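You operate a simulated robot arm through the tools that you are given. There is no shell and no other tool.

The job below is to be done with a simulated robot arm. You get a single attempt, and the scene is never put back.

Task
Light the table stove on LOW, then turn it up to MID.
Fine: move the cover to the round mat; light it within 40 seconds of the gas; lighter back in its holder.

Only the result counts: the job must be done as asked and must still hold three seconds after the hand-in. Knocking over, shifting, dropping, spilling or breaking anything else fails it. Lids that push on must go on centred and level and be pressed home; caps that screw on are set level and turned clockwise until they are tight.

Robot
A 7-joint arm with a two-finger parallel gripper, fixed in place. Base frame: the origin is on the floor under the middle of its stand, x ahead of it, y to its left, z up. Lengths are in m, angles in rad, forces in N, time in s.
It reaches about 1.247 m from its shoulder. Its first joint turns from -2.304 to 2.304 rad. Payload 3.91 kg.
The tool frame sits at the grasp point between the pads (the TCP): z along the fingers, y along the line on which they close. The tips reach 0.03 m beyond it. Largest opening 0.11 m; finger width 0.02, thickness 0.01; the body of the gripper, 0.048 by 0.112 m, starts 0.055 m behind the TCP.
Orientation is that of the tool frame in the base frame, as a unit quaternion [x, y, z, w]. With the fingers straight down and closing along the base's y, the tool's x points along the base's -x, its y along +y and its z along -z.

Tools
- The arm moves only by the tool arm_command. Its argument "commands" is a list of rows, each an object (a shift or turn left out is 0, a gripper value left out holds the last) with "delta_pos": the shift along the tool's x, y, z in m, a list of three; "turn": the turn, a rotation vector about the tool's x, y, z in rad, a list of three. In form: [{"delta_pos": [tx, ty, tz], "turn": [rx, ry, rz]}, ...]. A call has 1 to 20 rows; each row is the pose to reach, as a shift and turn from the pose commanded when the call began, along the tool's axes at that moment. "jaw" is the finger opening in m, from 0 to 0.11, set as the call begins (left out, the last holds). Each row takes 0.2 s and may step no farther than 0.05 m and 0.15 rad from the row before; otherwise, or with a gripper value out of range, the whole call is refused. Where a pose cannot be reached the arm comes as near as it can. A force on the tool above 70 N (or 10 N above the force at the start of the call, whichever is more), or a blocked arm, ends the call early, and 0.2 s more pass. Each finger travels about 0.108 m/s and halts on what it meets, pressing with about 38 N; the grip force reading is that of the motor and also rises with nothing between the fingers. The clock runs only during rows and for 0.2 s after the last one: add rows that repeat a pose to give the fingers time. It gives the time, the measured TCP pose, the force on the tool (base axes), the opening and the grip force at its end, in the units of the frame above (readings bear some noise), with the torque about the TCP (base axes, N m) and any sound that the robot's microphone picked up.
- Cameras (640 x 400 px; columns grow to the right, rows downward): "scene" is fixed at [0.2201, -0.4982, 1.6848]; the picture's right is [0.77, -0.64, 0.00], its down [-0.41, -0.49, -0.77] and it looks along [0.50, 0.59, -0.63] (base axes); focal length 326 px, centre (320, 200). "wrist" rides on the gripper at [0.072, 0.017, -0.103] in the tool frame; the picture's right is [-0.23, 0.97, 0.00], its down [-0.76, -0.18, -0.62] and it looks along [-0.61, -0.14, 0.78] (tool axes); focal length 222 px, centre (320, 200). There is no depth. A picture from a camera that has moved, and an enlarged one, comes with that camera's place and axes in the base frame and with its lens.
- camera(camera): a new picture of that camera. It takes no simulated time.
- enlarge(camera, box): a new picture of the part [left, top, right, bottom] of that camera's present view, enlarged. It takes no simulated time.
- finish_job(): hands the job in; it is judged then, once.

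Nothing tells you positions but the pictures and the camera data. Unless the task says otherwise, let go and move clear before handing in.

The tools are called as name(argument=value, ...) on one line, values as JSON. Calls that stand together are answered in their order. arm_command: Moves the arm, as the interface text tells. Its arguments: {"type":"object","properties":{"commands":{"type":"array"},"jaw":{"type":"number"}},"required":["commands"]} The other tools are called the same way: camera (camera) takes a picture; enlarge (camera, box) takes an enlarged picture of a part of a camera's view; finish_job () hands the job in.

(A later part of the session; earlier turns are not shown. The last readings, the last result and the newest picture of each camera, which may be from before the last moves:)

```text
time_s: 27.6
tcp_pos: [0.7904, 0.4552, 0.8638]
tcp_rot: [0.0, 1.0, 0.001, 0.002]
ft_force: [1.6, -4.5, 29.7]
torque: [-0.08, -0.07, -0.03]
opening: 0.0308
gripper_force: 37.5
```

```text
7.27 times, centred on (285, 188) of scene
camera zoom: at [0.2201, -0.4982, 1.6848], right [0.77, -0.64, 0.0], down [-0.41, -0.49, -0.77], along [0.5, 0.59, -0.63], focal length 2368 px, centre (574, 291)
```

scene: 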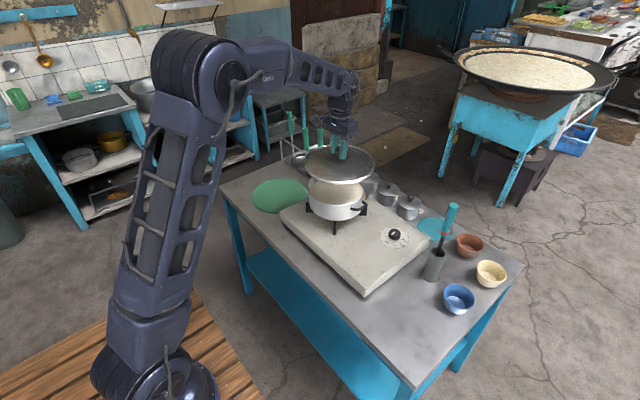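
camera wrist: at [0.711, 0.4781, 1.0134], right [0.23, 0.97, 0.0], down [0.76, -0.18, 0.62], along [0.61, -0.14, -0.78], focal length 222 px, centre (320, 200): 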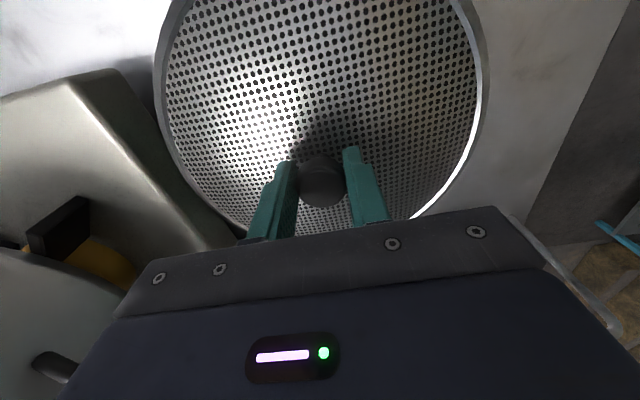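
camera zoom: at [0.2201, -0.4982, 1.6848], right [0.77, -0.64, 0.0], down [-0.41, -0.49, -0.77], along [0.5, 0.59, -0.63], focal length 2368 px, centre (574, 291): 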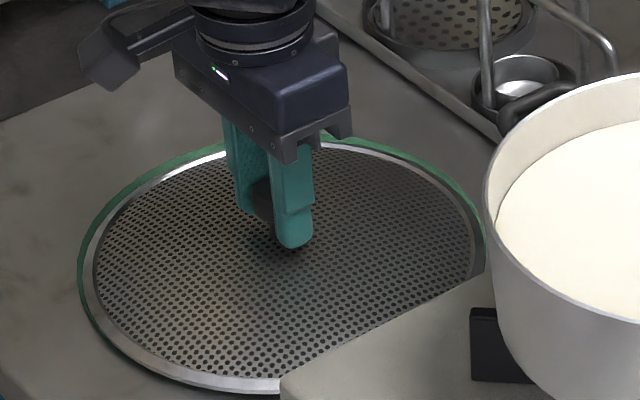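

Contact is made (TCP z about 0.864). The cover is about 5 mm off centre, so I'll lift slightly, shift it and set it down lightly again.

arm_command(commands=[{"delta_pos": [0, 0, -0.003]}, {"delta_pos": [0, 0, -0.008]}, {"delta_pos": [-0.0017, 0.0056, -0.008]}, {"delta_pos": [-0.0017, 0.0056, -0.008]}, {"delta_pos": [-0.0017, 0.0056, -0.005]}, {"delta_pos": [-0.0017, 0.0056, -0.0025]}, {"delta_pos": [-0.0017, 0.0056, -0.0025]}])

enlarge(camera="scene", box=[245, 160, 325, 215])

```text
time_s: 29.2
tcp_pos: [0.7917, 0.4604, 0.8638]
tcp_rot: [0.0, 1.0, 0.0, 0.001]
ft_force: [0.6, 0.7, -1.8]
torque: [-0.04, 0.03, -0.02]
opening: 0.0307
gripper_force: 38.1
```

```text
7.27 times, centred on (285, 188) of scene
camera zoom: at [0.2201, -0.4982, 1.6848], right [0.77, -0.64, 0.0], down [-0.41, -0.49, -0.77], along [0.5, 0.59, -0.63], focal length 2368 px, centre (574, 291)
```

zoom: 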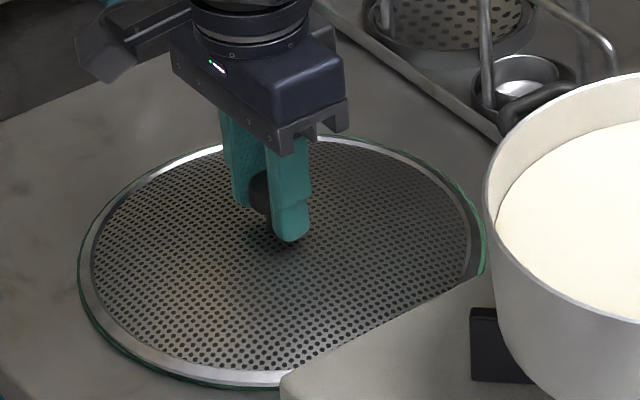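

The cover is now centred on the mat. I'll lower the last millimetre or so.

arm_command(commands=[{"delta_pos": [0, 0, 0.0007]}, {"delta_pos": [0, 0, 0.0014]}, {"delta_pos": [0, 0, 0.0014]}])

```text
time_s: 30.0
tcp_pos: [0.7933, 0.4597, 0.8631]
tcp_rot: [0.0, 1.0, 0.001, 0.001]
ft_force: [-0.3, -3.0, 13.7]
torque: [-0.03, 0.25, -0.04]
opening: 0.0307
gripper_force: 37.6
```

There's light contact (about 14 N). I'll open the fingers and rise straight up.

arm_command(commands=[{"delta_pos": [0, 0, 0]}, {"delta_pos": [0, 0, 0]}, {"delta_pos": [0, 0, 0]}], jaw=0.065)

arm_command(commands=[{"delta_pos": [0, 0, -0.02]}, {"delta_pos": [0, 0, -0.06]}, {"delta_pos": [0, 0, -0.11]}, {"delta_pos": [0, 0, -0.16]}, {"delta_pos": [0, 0, -0.21]}, {"delta_pos": [0, 0, -0.26]}, {"delta_pos": [0, 0, -0.26]}])

camera(camera="wrist")

enlarge(camera="scene", box=[240, 140, 400, 240])

```text
time_s: 30.8
tcp_pos: [0.7913, 0.4598, 0.8615]
tcp_rot: [0.0, 1.0, 0.0, 0.002]
ft_force: [-0.1, 0.0, -0.5]
torque: [-0.03, -0.02, -0.01]
opening: 0.0652
gripper_force: 0.0
```

```text
time_s: 32.4
tcp_pos: [0.7947, 0.4613, 1.123]
tcp_rot: [0.001, 1.0, 0.0, 0.001]
ft_force: [0.7, 0.1, -0.4]
torque: [-0.01, -0.02, -0.02]
opening: 0.0651
gripper_force: 0.1
```

```text
taken
camera wrist: at [0.7214, 0.4786, 1.2271], right [0.23, 0.97, 0.0], down [0.76, -0.18, 0.62], along [0.61, -0.14, -0.78], focal length 222 px, centre (320, 200)
```

wrist: 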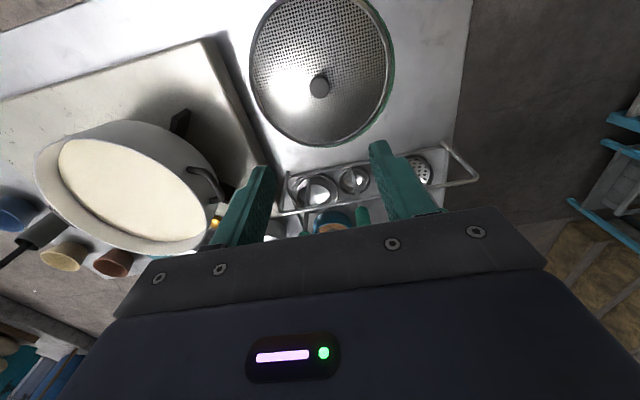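

```text
4.00 times, centred on (320, 190) of scene
camera zoom: at [0.2201, -0.4982, 1.6848], right [0.77, -0.64, 0.0], down [-0.41, -0.49, -0.77], along [0.5, 0.59, -0.63], focal length 1302 px, centre (320, 240)
```

zoom: 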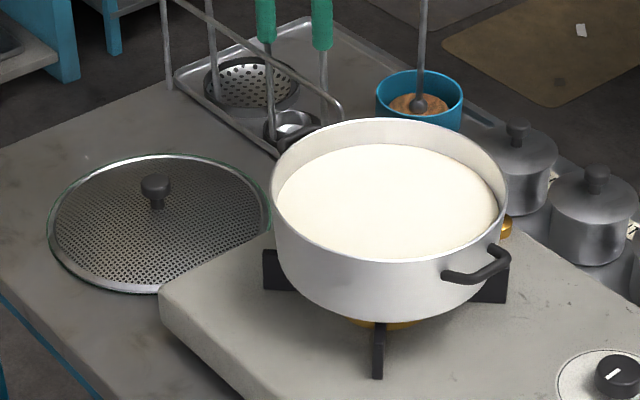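

The cover sits centred on the mat. There's an orange spot behind the pan as well, so I'll enlarge that before looking at the lighter and the stove knob.

enlarge(camera="wrist", box=[160, 140, 300, 250])

enlarge(camera="scene", box=[345, 175, 405, 225])

enlarge(camera="scene", box=[415, 195, 475, 245])

enlarge(camera="scene", box=[415, 235, 475, 285])

```text
3.64 times, centred on (230, 195) of wrist
camera zoom: at [0.7214, 0.4786, 1.2271], right [0.23, 0.97, 0.0], down [0.76, -0.18, 0.62], along [0.61, -0.14, -0.78], focal length 808 px, centre (647, 218)
```

zoom: 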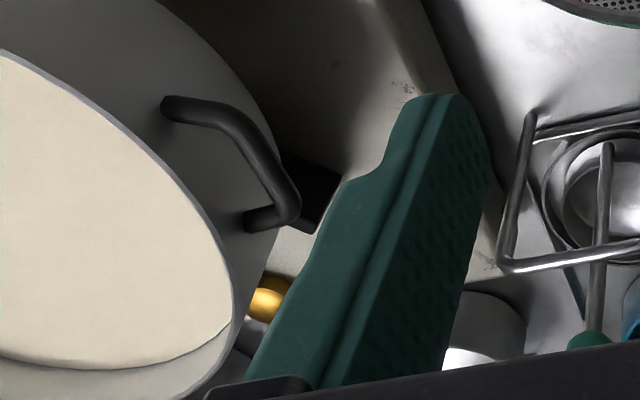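

```text
8.00 times, centred on (375, 200) of scene
camera zoom: at [0.2201, -0.4982, 1.6848], right [0.77, -0.64, 0.0], down [-0.41, -0.49, -0.77], along [0.5, 0.59, -0.63], focal length 2604 px, centre (-120, 200)
```

zoom: 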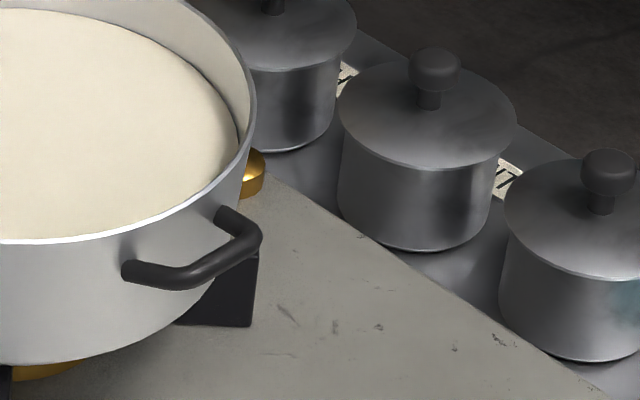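

```text
8.00 times, centred on (445, 220) of scene
camera zoom: at [0.2201, -0.4982, 1.6848], right [0.77, -0.64, 0.0], down [-0.41, -0.49, -0.77], along [0.5, 0.59, -0.63], focal length 2604 px, centre (-680, 40)
```

zoom: 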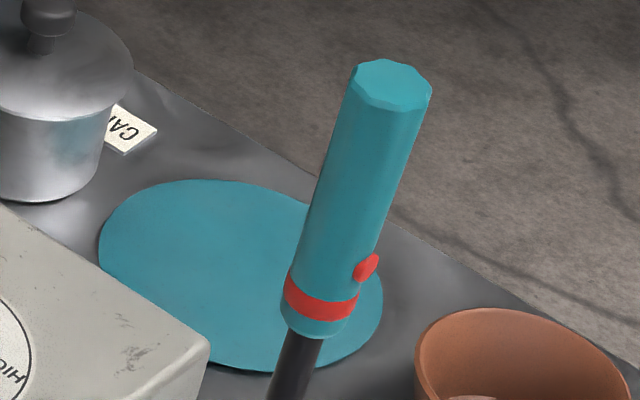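

```text
8.00 times, centred on (445, 260) of scene
camera zoom: at [0.2201, -0.4982, 1.6848], right [0.77, -0.64, 0.0], down [-0.41, -0.49, -0.77], along [0.5, 0.59, -0.63], focal length 2604 px, centre (-680, -280)
```

zoom: 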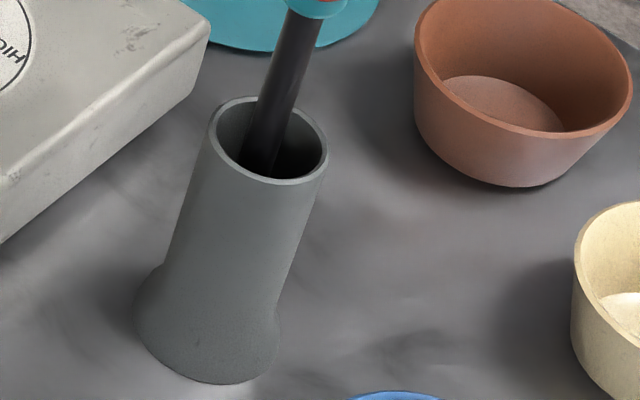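

There is a brass object at the rear of the stove behind the pan, around (1.016, 0.16, 0.865). I'll rise and look over the pan to identify it.

arm_command(commands=[{"delta_pos": [0, 0, -0.045]}, {"delta_pos": [0, -0.02, -0.085]}, {"delta_pos": [-0.01, -0.06, -0.1]}, {"delta_pos": [-0.02, -0.105, -0.1]}, {"delta_pos": [-0.04, -0.15, -0.1]}, {"delta_pos": [-0.06, -0.19, -0.1]}, {"delta_pos": [-0.085, -0.23, -0.1]}, {"delta_pos": [-0.11, -0.265, -0.1]}, {"delta_pos": [-0.135, -0.3, -0.1]}, {"delta_pos": [-0.135, -0.3, -0.1]}])

camera(camera="wrist")

enlarge(camera="wrist", box=[250, 80, 410, 210])

```text
time_s: 34.6
tcp_pos: [0.9265, 0.1617, 1.2259]
tcp_rot: [0.0, 1.0, 0.0, 0.001]
ft_force: [0.3, -0.4, 0.3]
torque: [0.03, 0.0, 0.01]
opening: 0.065
gripper_force: 0.0
```

```text
taken
camera wrist: at [0.8552, 0.1773, 1.3289], right [0.23, 0.97, 0.0], down [0.76, -0.18, 0.62], along [0.61, -0.14, -0.78], focal length 222 px, centre (320, 200)
```

wrist: 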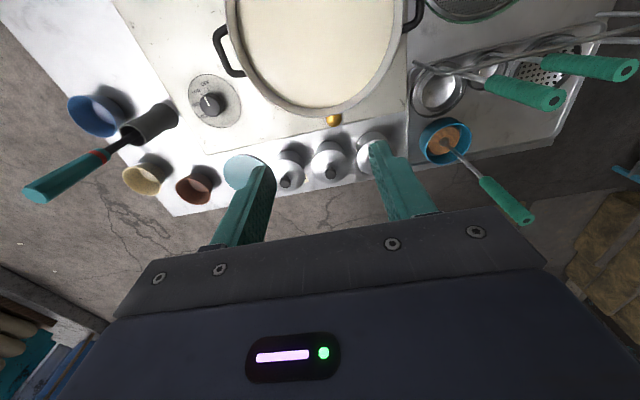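

```text
3.08 times, centred on (330, 145) of wrist
camera zoom: at [0.8552, 0.1773, 1.3289], right [0.23, 0.97, 0.0], down [0.76, -0.18, 0.62], along [0.61, -0.14, -0.78], focal length 684 px, centre (289, 369)
```

zoom: 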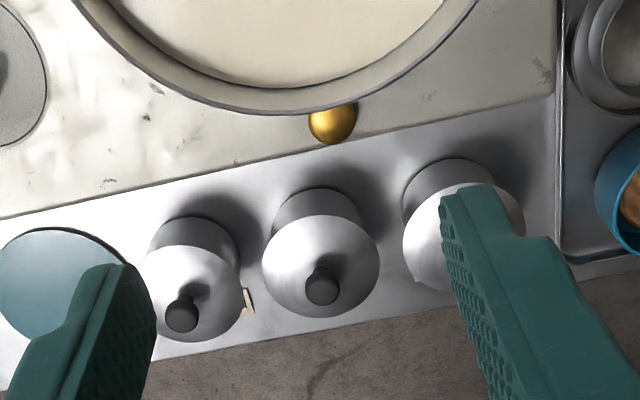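

There's a small brass dome on the stove top behind the pan at about (1.012, 0.169), which might be a pilot point or just part of the stove. I'll yaw the camera to look along +y from the knob side, so I can see this and the burner properly.

arm_command(commands=[{"delta_pos": [0, -0.025, 0.0], "turn": [0, 0, -0.131]}, {"delta_pos": [0, -0.05, 0.0], "turn": [0, 0, -0.262]}, {"delta_pos": [0, -0.075, 0.0], "turn": [0, 0, -0.393]}, {"delta_pos": [0, -0.1, 0.0], "turn": [0, 0, -0.524]}, {"delta_pos": [0, -0.125, 0.0], "turn": [0, 0, -0.655]}, {"delta_pos": [0, -0.15, 0.0], "turn": [0, 0, -0.785]}, {"delta_pos": [0, -0.175, 0.0], "turn": [0, 0, -0.916]}, {"delta_pos": [0, -0.2, 0.0], "turn": [0, 0, -1.047]}, {"delta_pos": [0, -0.225, 0.0], "turn": [0, 0, -1.178]}, {"delta_pos": [0, -0.25, 0.0], "turn": [0, 0, -1.309]}, {"delta_pos": [0, -0.275, 0.0], "turn": [0, 0, -1.44]}, {"delta_pos": [0, -0.3, 0.0], "turn": [0, 0, -1.571]}, {"delta_pos": [0, -0.3, 0.02], "turn": [0, 0, -1.571]}, {"delta_pos": [0, -0.3, 0.04], "turn": [0, 0, -1.571]}, {"delta_pos": [0, -0.3, 0.04], "turn": [0, 0, -1.571]}])

camera(camera="wrist")

camera(camera="scene")

```text
time_s: 37.8
tcp_pos: [0.9251, -0.1395, 1.1843]
tcp_rot: [0.707, -0.707, 0.0, 0.0]
ft_force: [-0.8, 0.2, -0.7]
torque: [0.03, 0.02, -0.01]
opening: 0.065
gripper_force: 0.0
```

```text
taken
camera wrist: at [0.9087, -0.2114, 1.2875], right [-0.97, 0.23, 0.0], down [0.18, 0.76, 0.62], along [0.14, 0.61, -0.78], focal length 222 px, centre (320, 200)
```

wrist: 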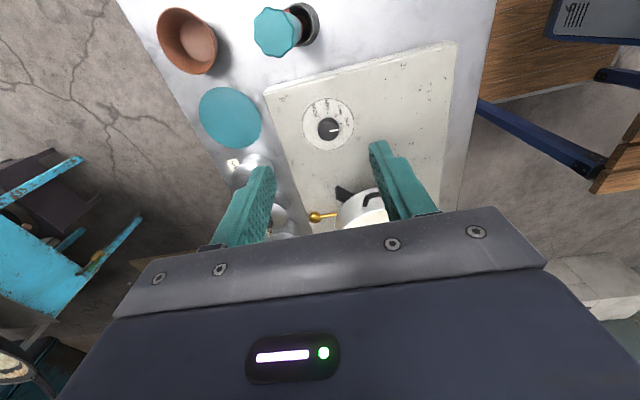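

```text
taken
```

scene: 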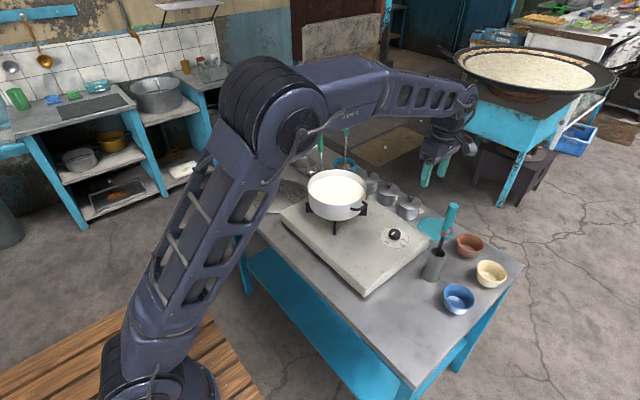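

A brass ball on a short rod sticks out from under the pan toward the stove's rear, like a lighting port. I'll zoom in.

enlarge(camera="wrist", box=[280, 170, 400, 240])

enlarge(camera="wrist", box=[290, 90, 370, 160])

enlarge(camera="wrist", box=[230, 0, 350, 80])

```text
5.33 times, centred on (340, 205) of wrist
camera zoom: at [0.9087, -0.2114, 1.2875], right [-0.97, 0.23, 0.0], down [0.18, 0.76, 0.62], along [0.14, 0.61, -0.78], focal length 1185 px, centre (213, 173)
```

zoom: 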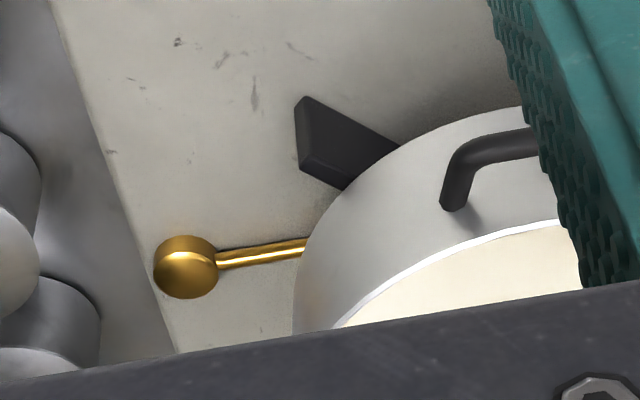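

```text
5.71 times, centred on (330, 125) of wrist
camera zoom: at [0.9087, -0.2114, 1.2875], right [-0.97, 0.23, 0.0], down [0.18, 0.76, 0.62], along [0.14, 0.61, -0.78], focal length 1269 px, centre (263, 629)
```

zoom: 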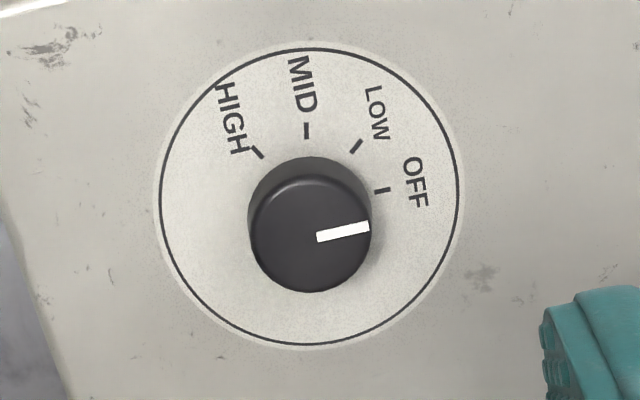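

```text
5.00 times, centred on (290, 40) of wrist
camera zoom: at [0.9087, -0.2114, 1.2875], right [-0.97, 0.23, 0.0], down [0.18, 0.76, 0.62], along [0.14, 0.61, -0.78], focal length 1111 px, centre (470, 1000)
```

zoom: 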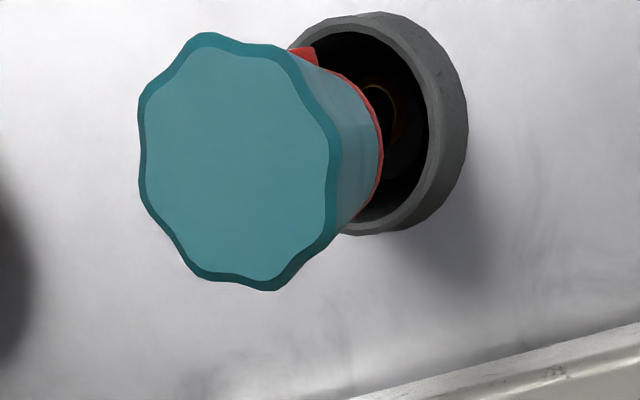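

It's a brass lighting port on a tube from the burner, at about (1.012, 0.169, 0.87) and reachable from above behind the pan. The lighter's red button faces -y at z about 1.033 with the lighter axis at about (0.939, -0.214), so I'll turn back to zero yaw and prepare a 45° tilted approach whose pads will press the button.

arm_command(commands=[{"delta_pos": [0.0062, 0.0104, -0.01], "turn": [0, 0, 0.131]}, {"delta_pos": [0.0124, 0.0208, -0.02], "turn": [0, 0, 0.262]}, {"delta_pos": [0.0186, 0.0312, -0.03], "turn": [0, 0, 0.393]}, {"delta_pos": [0.0248, 0.0416, -0.036], "turn": [0, 0, 0.524]}, {"delta_pos": [0.031, 0.052, -0.036], "turn": [0, 0, 0.655]}, {"delta_pos": [0.0372, 0.0625, -0.036], "turn": [0, 0, 0.785]}, {"delta_pos": [0.0434, 0.0729, -0.036], "turn": [0, 0, 0.916]}, {"delta_pos": [0.0496, 0.0833, -0.036], "turn": [0, 0, 1.047]}, {"delta_pos": [0.0558, 0.0937, -0.036], "turn": [0, 0, 1.178]}, {"delta_pos": [0.062, 0.1041, -0.036], "turn": [0, 0, 1.309]}, {"delta_pos": [0.0683, 0.1145, -0.036], "turn": [0, 0, 1.44]}, {"delta_pos": [0.0745, 0.125, -0.036], "turn": [0, 0, 1.5708]}, {"delta_pos": [0.0745, 0.125, -0.036], "turn": [0, 0, 1.5708]}])

arm_command(commands=[{"delta_pos": [0.005, 0, 0.01], "turn": [0, -0.131, 0]}, {"delta_pos": [0.005, 0, 0.02], "turn": [0, -0.262, 0]}, {"delta_pos": [0.0, 0, 0.03], "turn": [0, -0.393, 0]}, {"delta_pos": [0.0, 0, 0.04], "turn": [0, -0.524, 0]}, {"delta_pos": [0.0, 0, 0.05], "turn": [0, -0.655, 0]}, {"delta_pos": [0.0, 0, 0.06], "turn": [0, -0.785, 0]}, {"delta_pos": [0.0, 0, 0.06], "turn": [0, -0.785, 0]}])

camera(camera="wrist")

camera(camera="scene")

```text
time_s: 40.6
tcp_pos: [0.8015, -0.2131, 1.2199]
tcp_rot: [0.001, 1.0, 0.0, 0.0]
ft_force: [0.6, 0.4, 0.6]
torque: [0.03, 0.02, 0.01]
opening: 0.0649
gripper_force: 0.0
```

```text
time_s: 42.2
tcp_pos: [0.8023, -0.2152, 1.1588]
tcp_rot: [0.0, 0.923, -0.001, 0.384]
ft_force: [0.5, -0.4, 0.3]
torque: [-0.02, 0.0, -0.02]
opening: 0.0651
gripper_force: 0.0
```

```text
taken
camera wrist: at [0.6783, -0.1976, 1.1805], right [0.16, 0.97, 0.16], down [0.1, -0.18, 0.98], along [0.98, -0.14, -0.12], focal length 222 px, centre (320, 200)
```

wrist: 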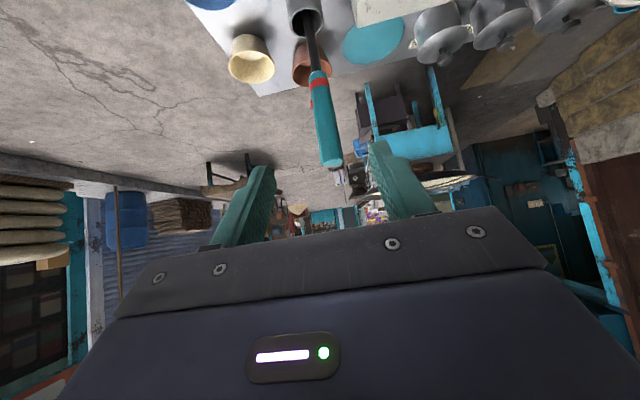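

```text
taken
```

scene: 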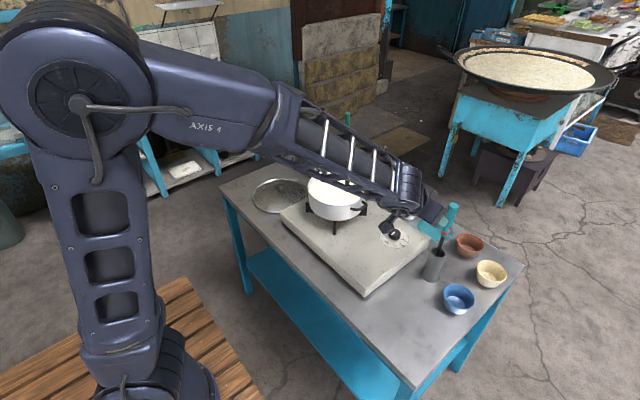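

The arm is in a 45° tilted pre-grasp with the lighter ahead. I'll zoom in on the lighter and its button to align.

enlarge(camera="wrist", box=[270, 0, 370, 180])

enlarge(camera="scene", box=[410, 190, 480, 290])

```text
2.22 times, centred on (320, 90) of wrist
camera zoom: at [0.6783, -0.1976, 1.1805], right [0.16, 0.97, 0.16], down [0.1, -0.18, 0.98], along [0.98, -0.14, -0.12], focal length 494 px, centre (320, 444)
```

zoom: 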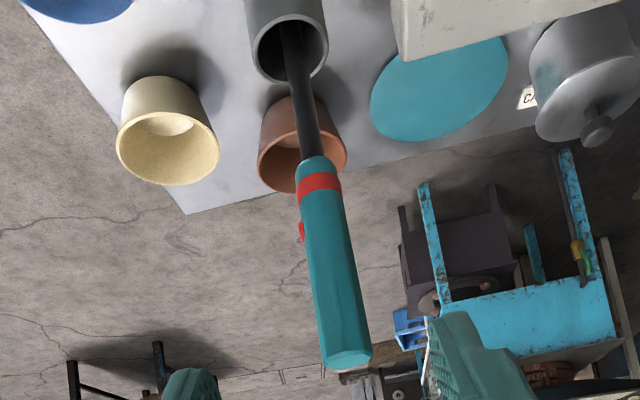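

```text
4.00 times, centred on (445, 240) of scene
camera zoom: at [0.2201, -0.4982, 1.6848], right [0.77, -0.64, 0.0], down [-0.41, -0.49, -0.77], along [0.5, 0.59, -0.63], focal length 1302 px, centre (-180, 40)
```

zoom: 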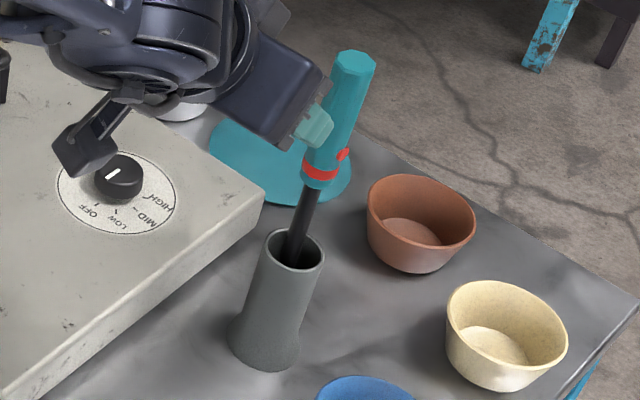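

The lighter is vertical at y about -0.214, x about 0.939, with its button at z about 1.03 on the -y side. I'll advance along the fingers most of the way and check alignment.

arm_command(commands=[{"delta_pos": [-0.002, 0.001, 0.04]}, {"delta_pos": [-0.004, 0.001, 0.08]}, {"delta_pos": [-0.0058, 0.001, 0.115]}, {"delta_pos": [-0.0058, 0.001, 0.13]}, {"delta_pos": [-0.0058, 0.001, 0.13]}])

camera(camera="wrist")

enlarge(camera="scene", box=[410, 190, 480, 290])

```text
time_s: 43.4
tcp_pos: [0.9008, -0.2148, 1.0726]
tcp_rot: [0.0, 0.924, 0.0, 0.383]
ft_force: [-0.6, 0.2, -0.3]
torque: [0.01, 0.04, 0.02]
opening: 0.065
gripper_force: 0.1
```

```text
taken
camera wrist: at [0.7761, -0.1971, 1.0937], right [0.16, 0.97, 0.16], down [0.1, -0.18, 0.98], along [0.98, -0.14, -0.12], focal length 222 px, centre (320, 200)
```

wrist: 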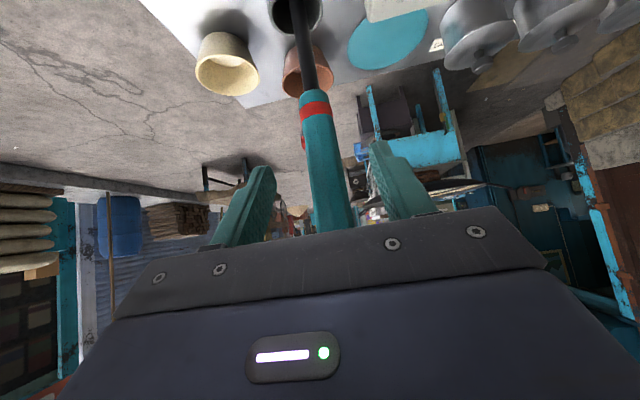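

```text
4.00 times, centred on (445, 240) of scene
camera zoom: at [0.2201, -0.4982, 1.6848], right [0.77, -0.64, 0.0], down [-0.41, -0.49, -0.77], along [0.5, 0.59, -0.63], focal length 1302 px, centre (-180, 40)
```

zoom: 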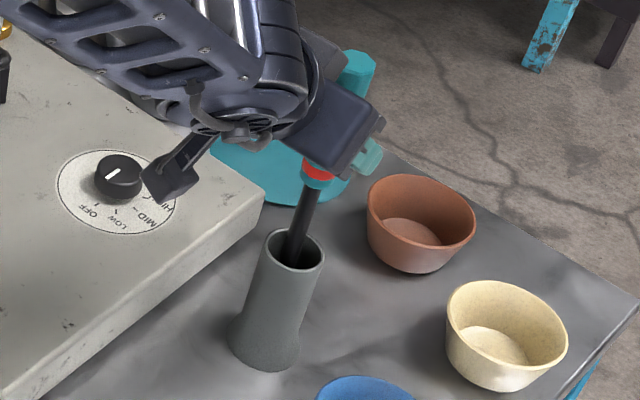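

The handle is centred between the fingers. I'll advance the last 5.6 cm.

arm_command(commands=[{"delta_pos": [0.001, 0.0006, 0.02]}, {"delta_pos": [0.002, 0.0006, 0.04]}, {"delta_pos": [0.0024, 0.0006, 0.0564]}, {"delta_pos": [0.0024, 0.0006, 0.0564]}])

camera(camera="wrist")

enlarge(camera="scene", box=[410, 190, 480, 290])

```text
time_s: 44.4
tcp_pos: [0.9382, -0.2133, 1.0309]
tcp_rot: [0.0, 0.924, 0.0, 0.383]
ft_force: [0.1, 0.2, 0.3]
torque: [-0.01, 0.0, -0.01]
opening: 0.0649
gripper_force: 0.1
```

```text
taken
camera wrist: at [0.8139, -0.1954, 1.0517], right [0.16, 0.97, 0.16], down [0.1, -0.18, 0.98], along [0.98, -0.14, -0.12], focal length 222 px, centre (320, 200)
```

wrist: 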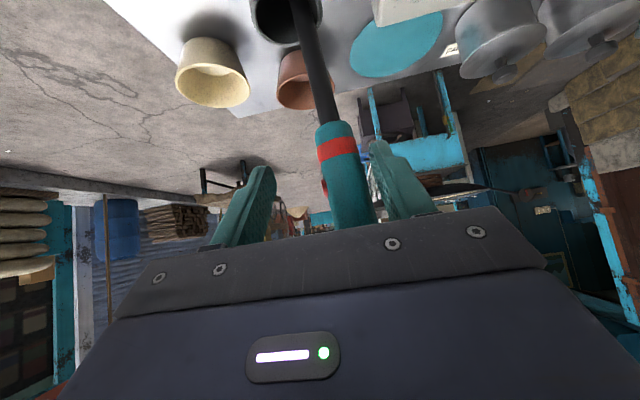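

```text
4.00 times, centred on (445, 240) of scene
camera zoom: at [0.2201, -0.4982, 1.6848], right [0.77, -0.64, 0.0], down [-0.41, -0.49, -0.77], along [0.5, 0.59, -0.63], focal length 1302 px, centre (-180, 40)
```

zoom: 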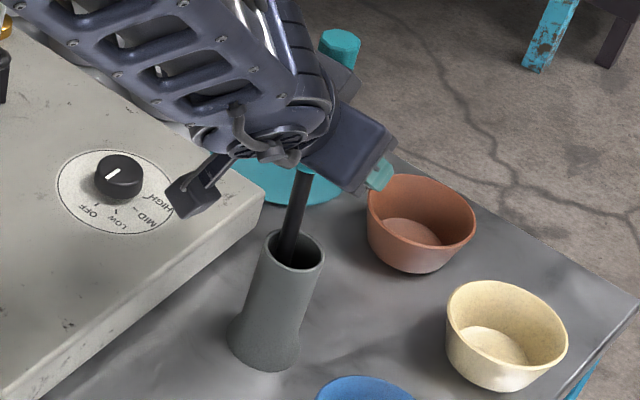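

In the wrist view the handle now looks closer to the right finger than expected. I'll zoom in before closing.

enlarge(camera="wrist", box=[230, 60, 430, 240])

enlarge(camera="scene", box=[430, 195, 465, 275])

enlarge(camera="wrist", box=[240, 0, 360, 100])

```text
2.22 times, centred on (330, 150) of wrist
camera zoom: at [0.8139, -0.1954, 1.0517], right [0.16, 0.97, 0.16], down [0.1, -0.18, 0.98], along [0.98, -0.14, -0.12], focal length 494 px, centre (298, 311)
```

zoom: 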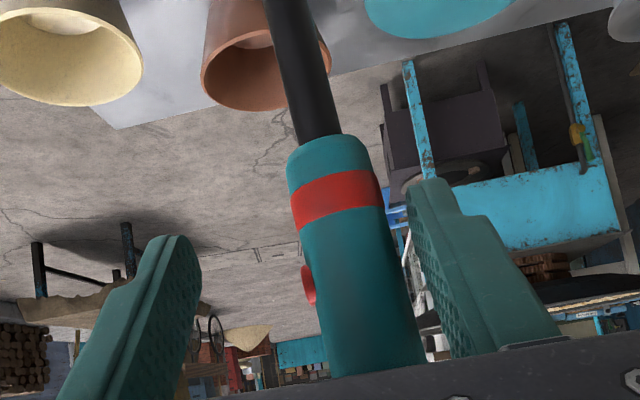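

```text
5.00 times, centred on (448, 235) of scene
camera zoom: at [0.2201, -0.4982, 1.6848], right [0.77, -0.64, 0.0], down [-0.41, -0.49, -0.77], along [0.5, 0.59, -0.63], focal length 1628 px, centre (-318, 25)
```

zoom: 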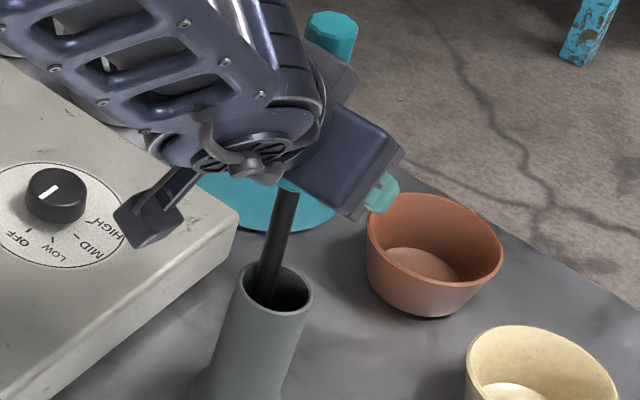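

```text
4.00 times, centred on (300, 50) of wrist
camera zoom: at [0.8139, -0.1954, 1.0517], right [0.16, 0.97, 0.16], down [0.1, -0.18, 0.98], along [0.98, -0.14, -0.12], focal length 888 px, centre (400, 800)
```

zoom: 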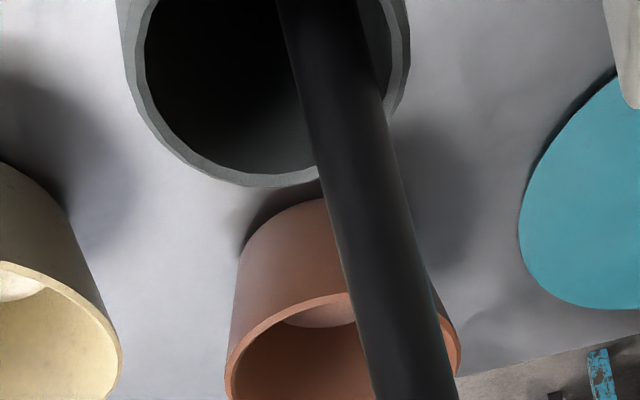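

The lighter appears to have been nudged and now leans about 1.5 cm toward +y at the handle. I'll back off a few centimetres and look again.

arm_command(commands=[{"delta_pos": [0, 0, -0.015]}, {"delta_pos": [0, 0, -0.035]}, {"delta_pos": [0, 0, -0.06]}, {"delta_pos": [0, 0, -0.1]}, {"delta_pos": [0, 0, -0.1]}])

enlarge(camera="wrist", box=[230, 0, 430, 180])

enlarge(camera="scene", box=[410, 190, 480, 290])

```text
time_s: 45.6
tcp_pos: [0.8648, -0.2129, 1.0983]
tcp_rot: [0.0, 0.923, 0.0, 0.384]
ft_force: [1.0, 0.2, 0.0]
torque: [0.0, 0.01, 0.01]
opening: 0.0651
gripper_force: 0.0
```

```text
2.22 times, centred on (330, 90) of wrist
camera zoom: at [0.7413, -0.1961, 1.121], right [0.16, 0.97, 0.16], down [0.1, -0.18, 0.98], along [0.98, -0.14, -0.12], focal length 494 px, centre (298, 444)
```

zoom: 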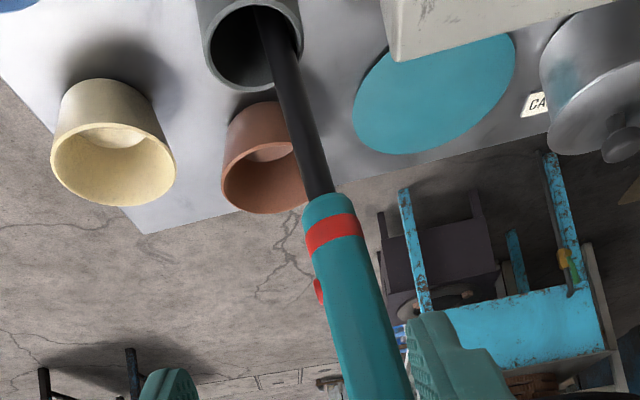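

```text
4.00 times, centred on (445, 240) of scene
camera zoom: at [0.2201, -0.4982, 1.6848], right [0.77, -0.64, 0.0], down [-0.41, -0.49, -0.77], along [0.5, 0.59, -0.63], focal length 1302 px, centre (-180, 40)
```

zoom: 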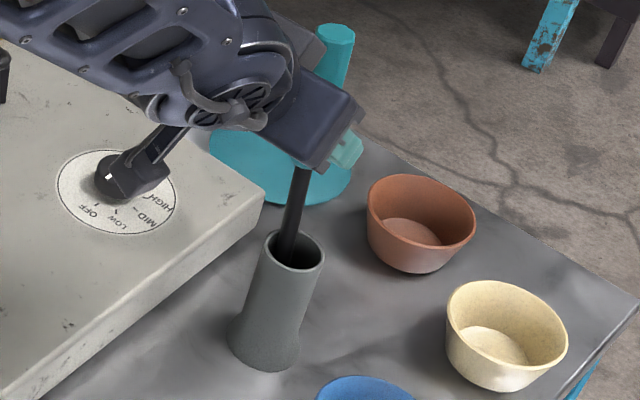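

The lighter rests leaning in its holder: handle at z = 1.03 is near (0.952, -0.194), and the holder centre is near (0.937, -0.215). The gripper's upper side probably nudged it, so I'll tilt closer to horizontal (about 66°) to keep the handle clear and open wider.

arm_command(commands=[{"delta_pos": [0.008, 0.001, 0.003], "turn": [0, -0.12, 0]}, {"delta_pos": [0.016, 0.002, 0.006], "turn": [0, -0.24, 0]}, {"delta_pos": [0.0251, 0.003, 0.0088], "turn": [0, -0.362, 0]}, {"delta_pos": [0.0251, 0.003, 0.0088], "turn": [0, -0.362, 0]}], jaw=0.09)

camera(camera="wrist")

enlarge(camera="scene", box=[410, 190, 480, 290])

camera(camera="scene")

```text
time_s: 46.6
tcp_pos: [0.8541, -0.2083, 1.0761]
tcp_rot: [0.0, 0.839, 0.0, 0.543]
ft_force: [0.0, 0.6, -0.3]
torque: [0.0, -0.03, -0.04]
opening: 0.0902
gripper_force: 0.1
```

```text
taken
camera wrist: at [0.7297, -0.1917, 1.0519], right [0.09, 0.97, 0.21], down [-0.26, -0.18, 0.95], along [0.96, -0.14, 0.23], focal length 222 px, centre (320, 200)
```

wrist: 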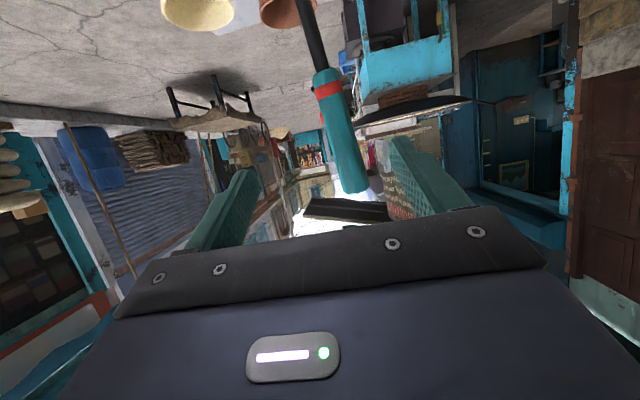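

```text
4.00 times, centred on (445, 240) of scene
camera zoom: at [0.2201, -0.4982, 1.6848], right [0.77, -0.64, 0.0], down [-0.41, -0.49, -0.77], along [0.5, 0.59, -0.63], focal length 1302 px, centre (-180, 40)
```

zoom: 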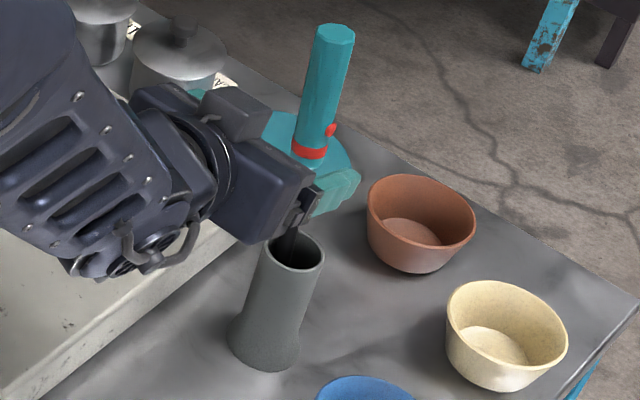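

```text
taken
```

scene: 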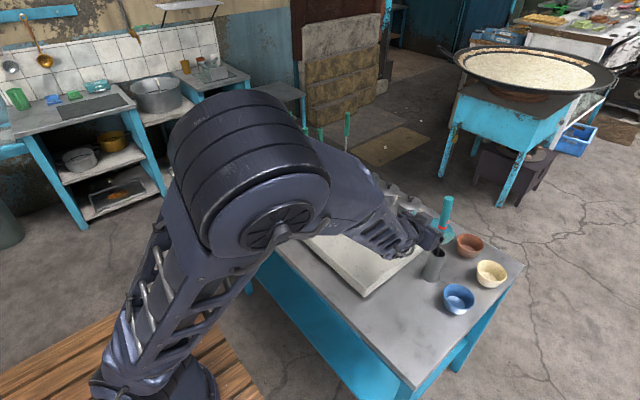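

I can now see more of the gripper from this side. I'll enlarge to understand what sits near the handle before advancing.

enlarge(camera="scene", box=[425, 190, 475, 250])

enlarge(camera="wrist", box=[220, 60, 460, 240])

```text
6.67 times, centred on (450, 220) of scene
camera zoom: at [0.2201, -0.4982, 1.6848], right [0.77, -0.64, 0.0], down [-0.41, -0.49, -0.77], along [0.5, 0.59, -0.63], focal length 2170 px, centre (-547, 67)
```

zoom: 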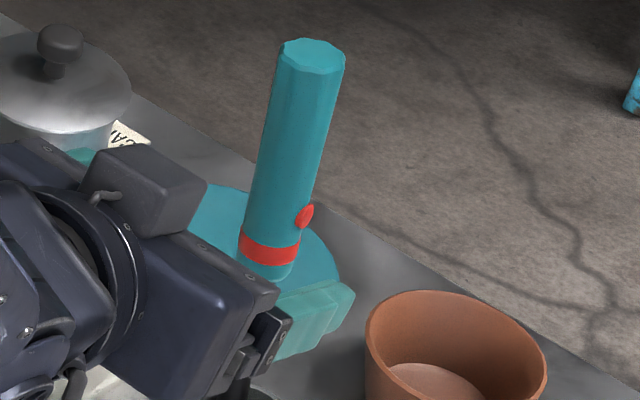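

```text
2.22 times, centred on (340, 150) of wrist
camera zoom: at [0.7297, -0.1917, 1.0519], right [0.09, 0.97, 0.21], down [-0.26, -0.18, 0.95], along [0.96, -0.14, 0.23], focal length 494 px, centre (276, 311)
```

zoom: 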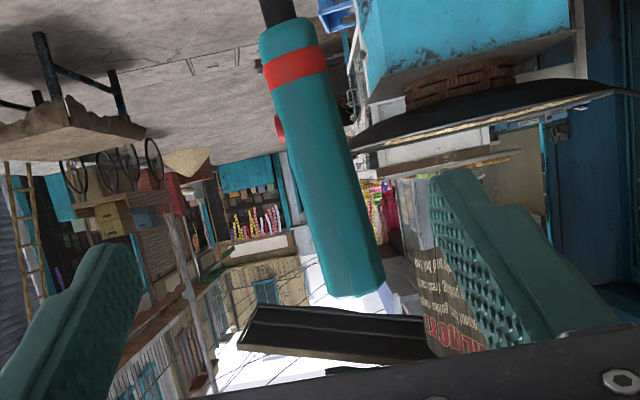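

The block on the gripper's upper side was what touched the handle, and at this flatter tilt it clears. I'll advance so the pads straddle the button at z about 1.03, aligned with the holder's centre in y.

arm_command(commands=[{"delta_pos": [0.001, -0.005, 0.02]}, {"delta_pos": [0.002, -0.005, 0.045]}, {"delta_pos": [0.003, -0.005, 0.07]}, {"delta_pos": [0.0037, -0.005, 0.09]}, {"delta_pos": [0.0037, -0.005, 0.101]}, {"delta_pos": [0.0037, -0.005, 0.101]}])

enlarge(camera="wrist", box=[220, 60, 460, 240])

enlarge(camera="scene", box=[415, 190, 475, 270])

```text
time_s: 48.0
tcp_pos: [0.9455, -0.2138, 1.0331]
tcp_rot: [-0.001, 0.84, 0.001, 0.543]
ft_force: [-0.1, 0.7, -0.4]
torque: [0.01, 0.02, -0.02]
opening: 0.0899
gripper_force: 0.2
```

```text
2.22 times, centred on (340, 150) of wrist
camera zoom: at [0.8208, -0.1964, 1.009], right [0.09, 0.97, 0.21], down [-0.26, -0.18, 0.95], along [0.96, -0.14, 0.23], focal length 494 px, centre (276, 311)
```

zoom: 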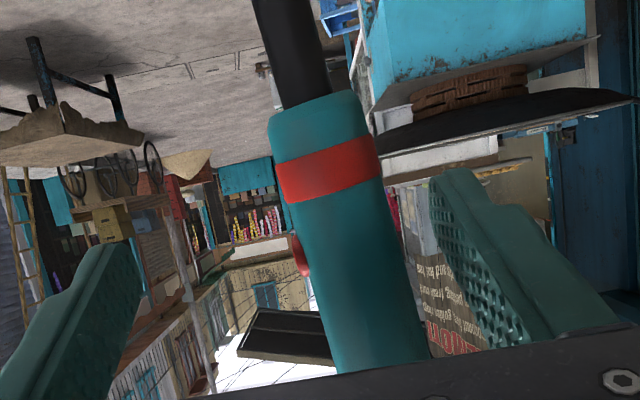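

```text
5.00 times, centred on (445, 230) of scene
camera zoom: at [0.2201, -0.4982, 1.6848], right [0.77, -0.64, 0.0], down [-0.41, -0.49, -0.77], along [0.5, 0.59, -0.63], focal length 1628 px, centre (-305, 50)
```

zoom: 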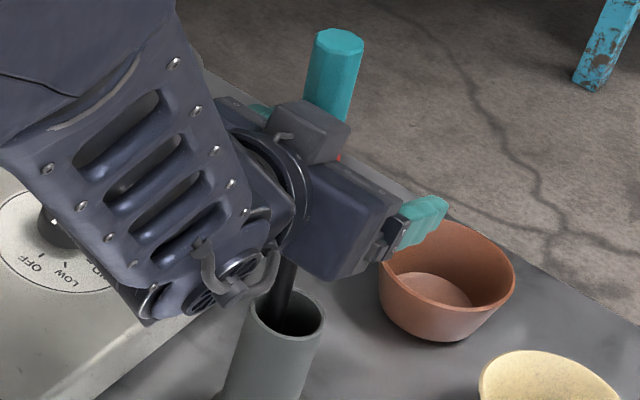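

The handle sits between the fingers with the button at pad level, and nothing was bumped. I'll close the fingers and listen.

arm_command(commands=[{"delta_pos": [0, 0, 0]}, {"delta_pos": [0, 0, 0]}, {"delta_pos": [0, 0, 0]}, {"delta_pos": [0, 0, 0]}], jaw=0.0)

enlarge(camera="wrist", box=[220, 60, 460, 240])

enlarge(camera="scene", box=[415, 190, 475, 270])

```text
time_s: 49.0
tcp_pos: [0.9439, -0.213, 1.0322]
tcp_rot: [0.0, 0.84, 0.0, 0.543]
ft_force: [-0.2, -0.7, -0.1]
torque: [-0.09, -0.04, 0.02]
opening: 0.0229
gripper_force: 38.5
```

```text
2.22 times, centred on (340, 150) of wrist
camera zoom: at [0.8206, -0.1964, 1.0091], right [0.09, 0.97, 0.21], down [-0.26, -0.18, 0.95], along [0.96, -0.14, 0.23], focal length 494 px, centre (276, 311)
```

zoom: 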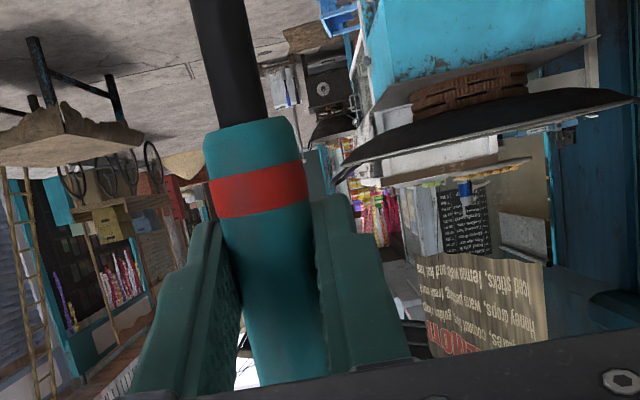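

```text
5.00 times, centred on (445, 230) of scene
camera zoom: at [0.2201, -0.4982, 1.6848], right [0.77, -0.64, 0.0], down [-0.41, -0.49, -0.77], along [0.5, 0.59, -0.63], focal length 1628 px, centre (-305, 50)
```

zoom: 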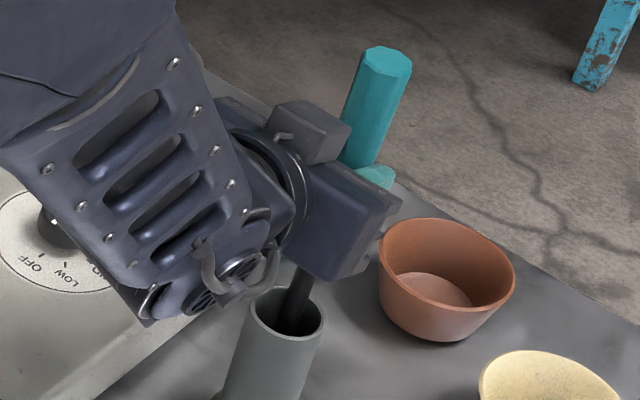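

The lighter is gripped (22.9 mm) with the button under the pad and no sound yet. I'll lift it a little to check that the holder stays put.

arm_command(commands=[{"delta_pos": [-0.0046, 0, -0.002]}, {"delta_pos": [-0.0137, 0, -0.0062]}, {"delta_pos": [-0.0274, 0, -0.0123]}, {"delta_pos": [-0.0274, 0, -0.0123]}])

enlarge(camera="scene", box=[410, 190, 480, 290])

camera(camera="wrist")

```text
time_s: 50.0
tcp_pos: [0.9437, -0.2134, 1.0619]
tcp_rot: [0.0, 0.84, 0.0, 0.543]
ft_force: [0.6, 0.9, -1.4]
torque: [0.01, -0.01, -0.01]
opening: 0.0231
gripper_force: 38.6
```

```text
4.00 times, centred on (445, 240) of scene
camera zoom: at [0.2201, -0.4982, 1.6848], right [0.77, -0.64, 0.0], down [-0.41, -0.49, -0.77], along [0.5, 0.59, -0.63], focal length 1302 px, centre (-180, 40)
```

zoom: 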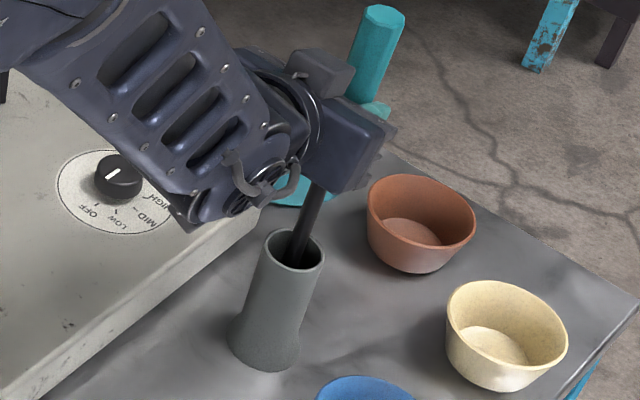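

```text
taken
camera wrist: at [0.8199, -0.1961, 1.0385], right [0.09, 0.97, 0.21], down [-0.26, -0.18, 0.95], along [0.96, -0.14, 0.23], focal length 222 px, centre (320, 200)
```

wrist: 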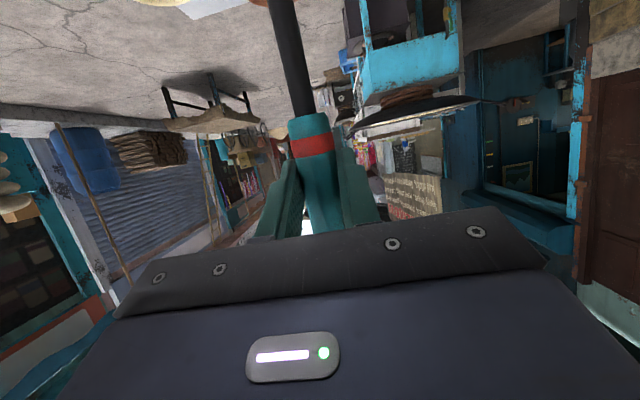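

The holder stayed in place and the lighter lifts cleanly. I'll lift it fully straight up to see the tip and whether a flame shows.

arm_command(commands=[{"delta_pos": [-0.0228, 0, -0.0103]}, {"delta_pos": [-0.0502, 0, -0.0226]}, {"delta_pos": [-0.0776, 0, -0.0349]}, {"delta_pos": [-0.0958, 0, -0.0431]}, {"delta_pos": [-0.1049, 0, -0.0472]}, {"delta_pos": [-0.1049, 0, -0.0472]}])

enlarge(camera="scene", box=[410, 160, 490, 280])

enlarge(camera="wrist", box=[240, 0, 360, 100])

```text
time_s: 51.4
tcp_pos: [0.9431, -0.2118, 1.1762]
tcp_rot: [0.0, 0.839, 0.0, 0.544]
ft_force: [-0.4, 0.0, -1.2]
torque: [-0.02, 0.03, 0.0]
opening: 0.0227
gripper_force: 37.2
```

```text
3.33 times, centred on (450, 220) of scene
camera zoom: at [0.2201, -0.4982, 1.6848], right [0.77, -0.64, 0.0], down [-0.41, -0.49, -0.77], along [0.5, 0.59, -0.63], focal length 1085 px, centre (-113, 133)
```

zoom: 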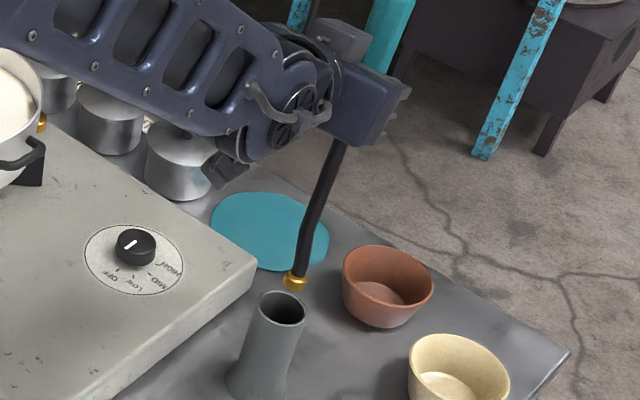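

```text
4.00 times, centred on (300, 50) of wrist
camera zoom: at [0.8191, -0.1952, 1.1531], right [0.09, 0.97, 0.21], down [-0.26, -0.18, 0.95], along [0.96, -0.14, 0.23], focal length 888 px, centre (400, 800)
```

zoom: 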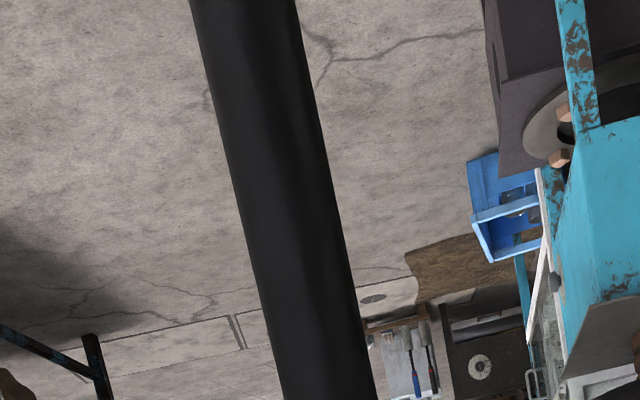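

The lighter has a bent rod with a brass tip, and no flame is visible at this zoom. I'll enlarge the tip.

enlarge(camera="scene", box=[430, 195, 470, 250])

camera(camera="wrist")

```text
7.27 times, centred on (450, 222) of scene
camera zoom: at [0.2201, -0.4982, 1.6848], right [0.77, -0.64, 0.0], down [-0.41, -0.49, -0.77], along [0.5, 0.59, -0.63], focal length 2368 px, centre (-626, 36)
```

zoom: 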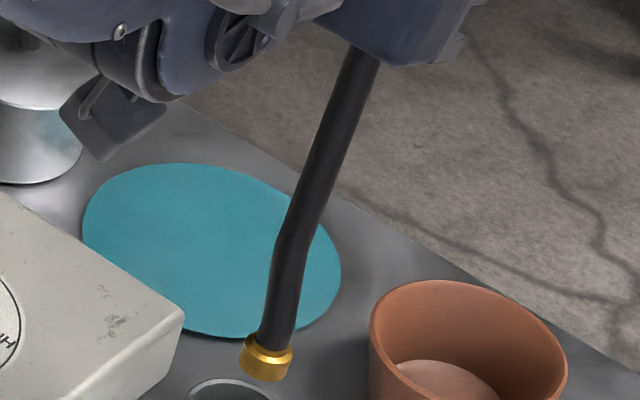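

```text
taken
camera wrist: at [0.8191, -0.1952, 1.1531], right [0.09, 0.97, 0.21], down [-0.26, -0.18, 0.95], along [0.96, -0.14, 0.23], focal length 222 px, centre (320, 200)
```

wrist: 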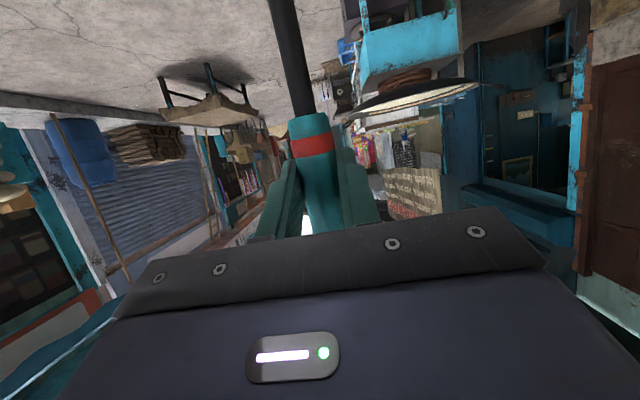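

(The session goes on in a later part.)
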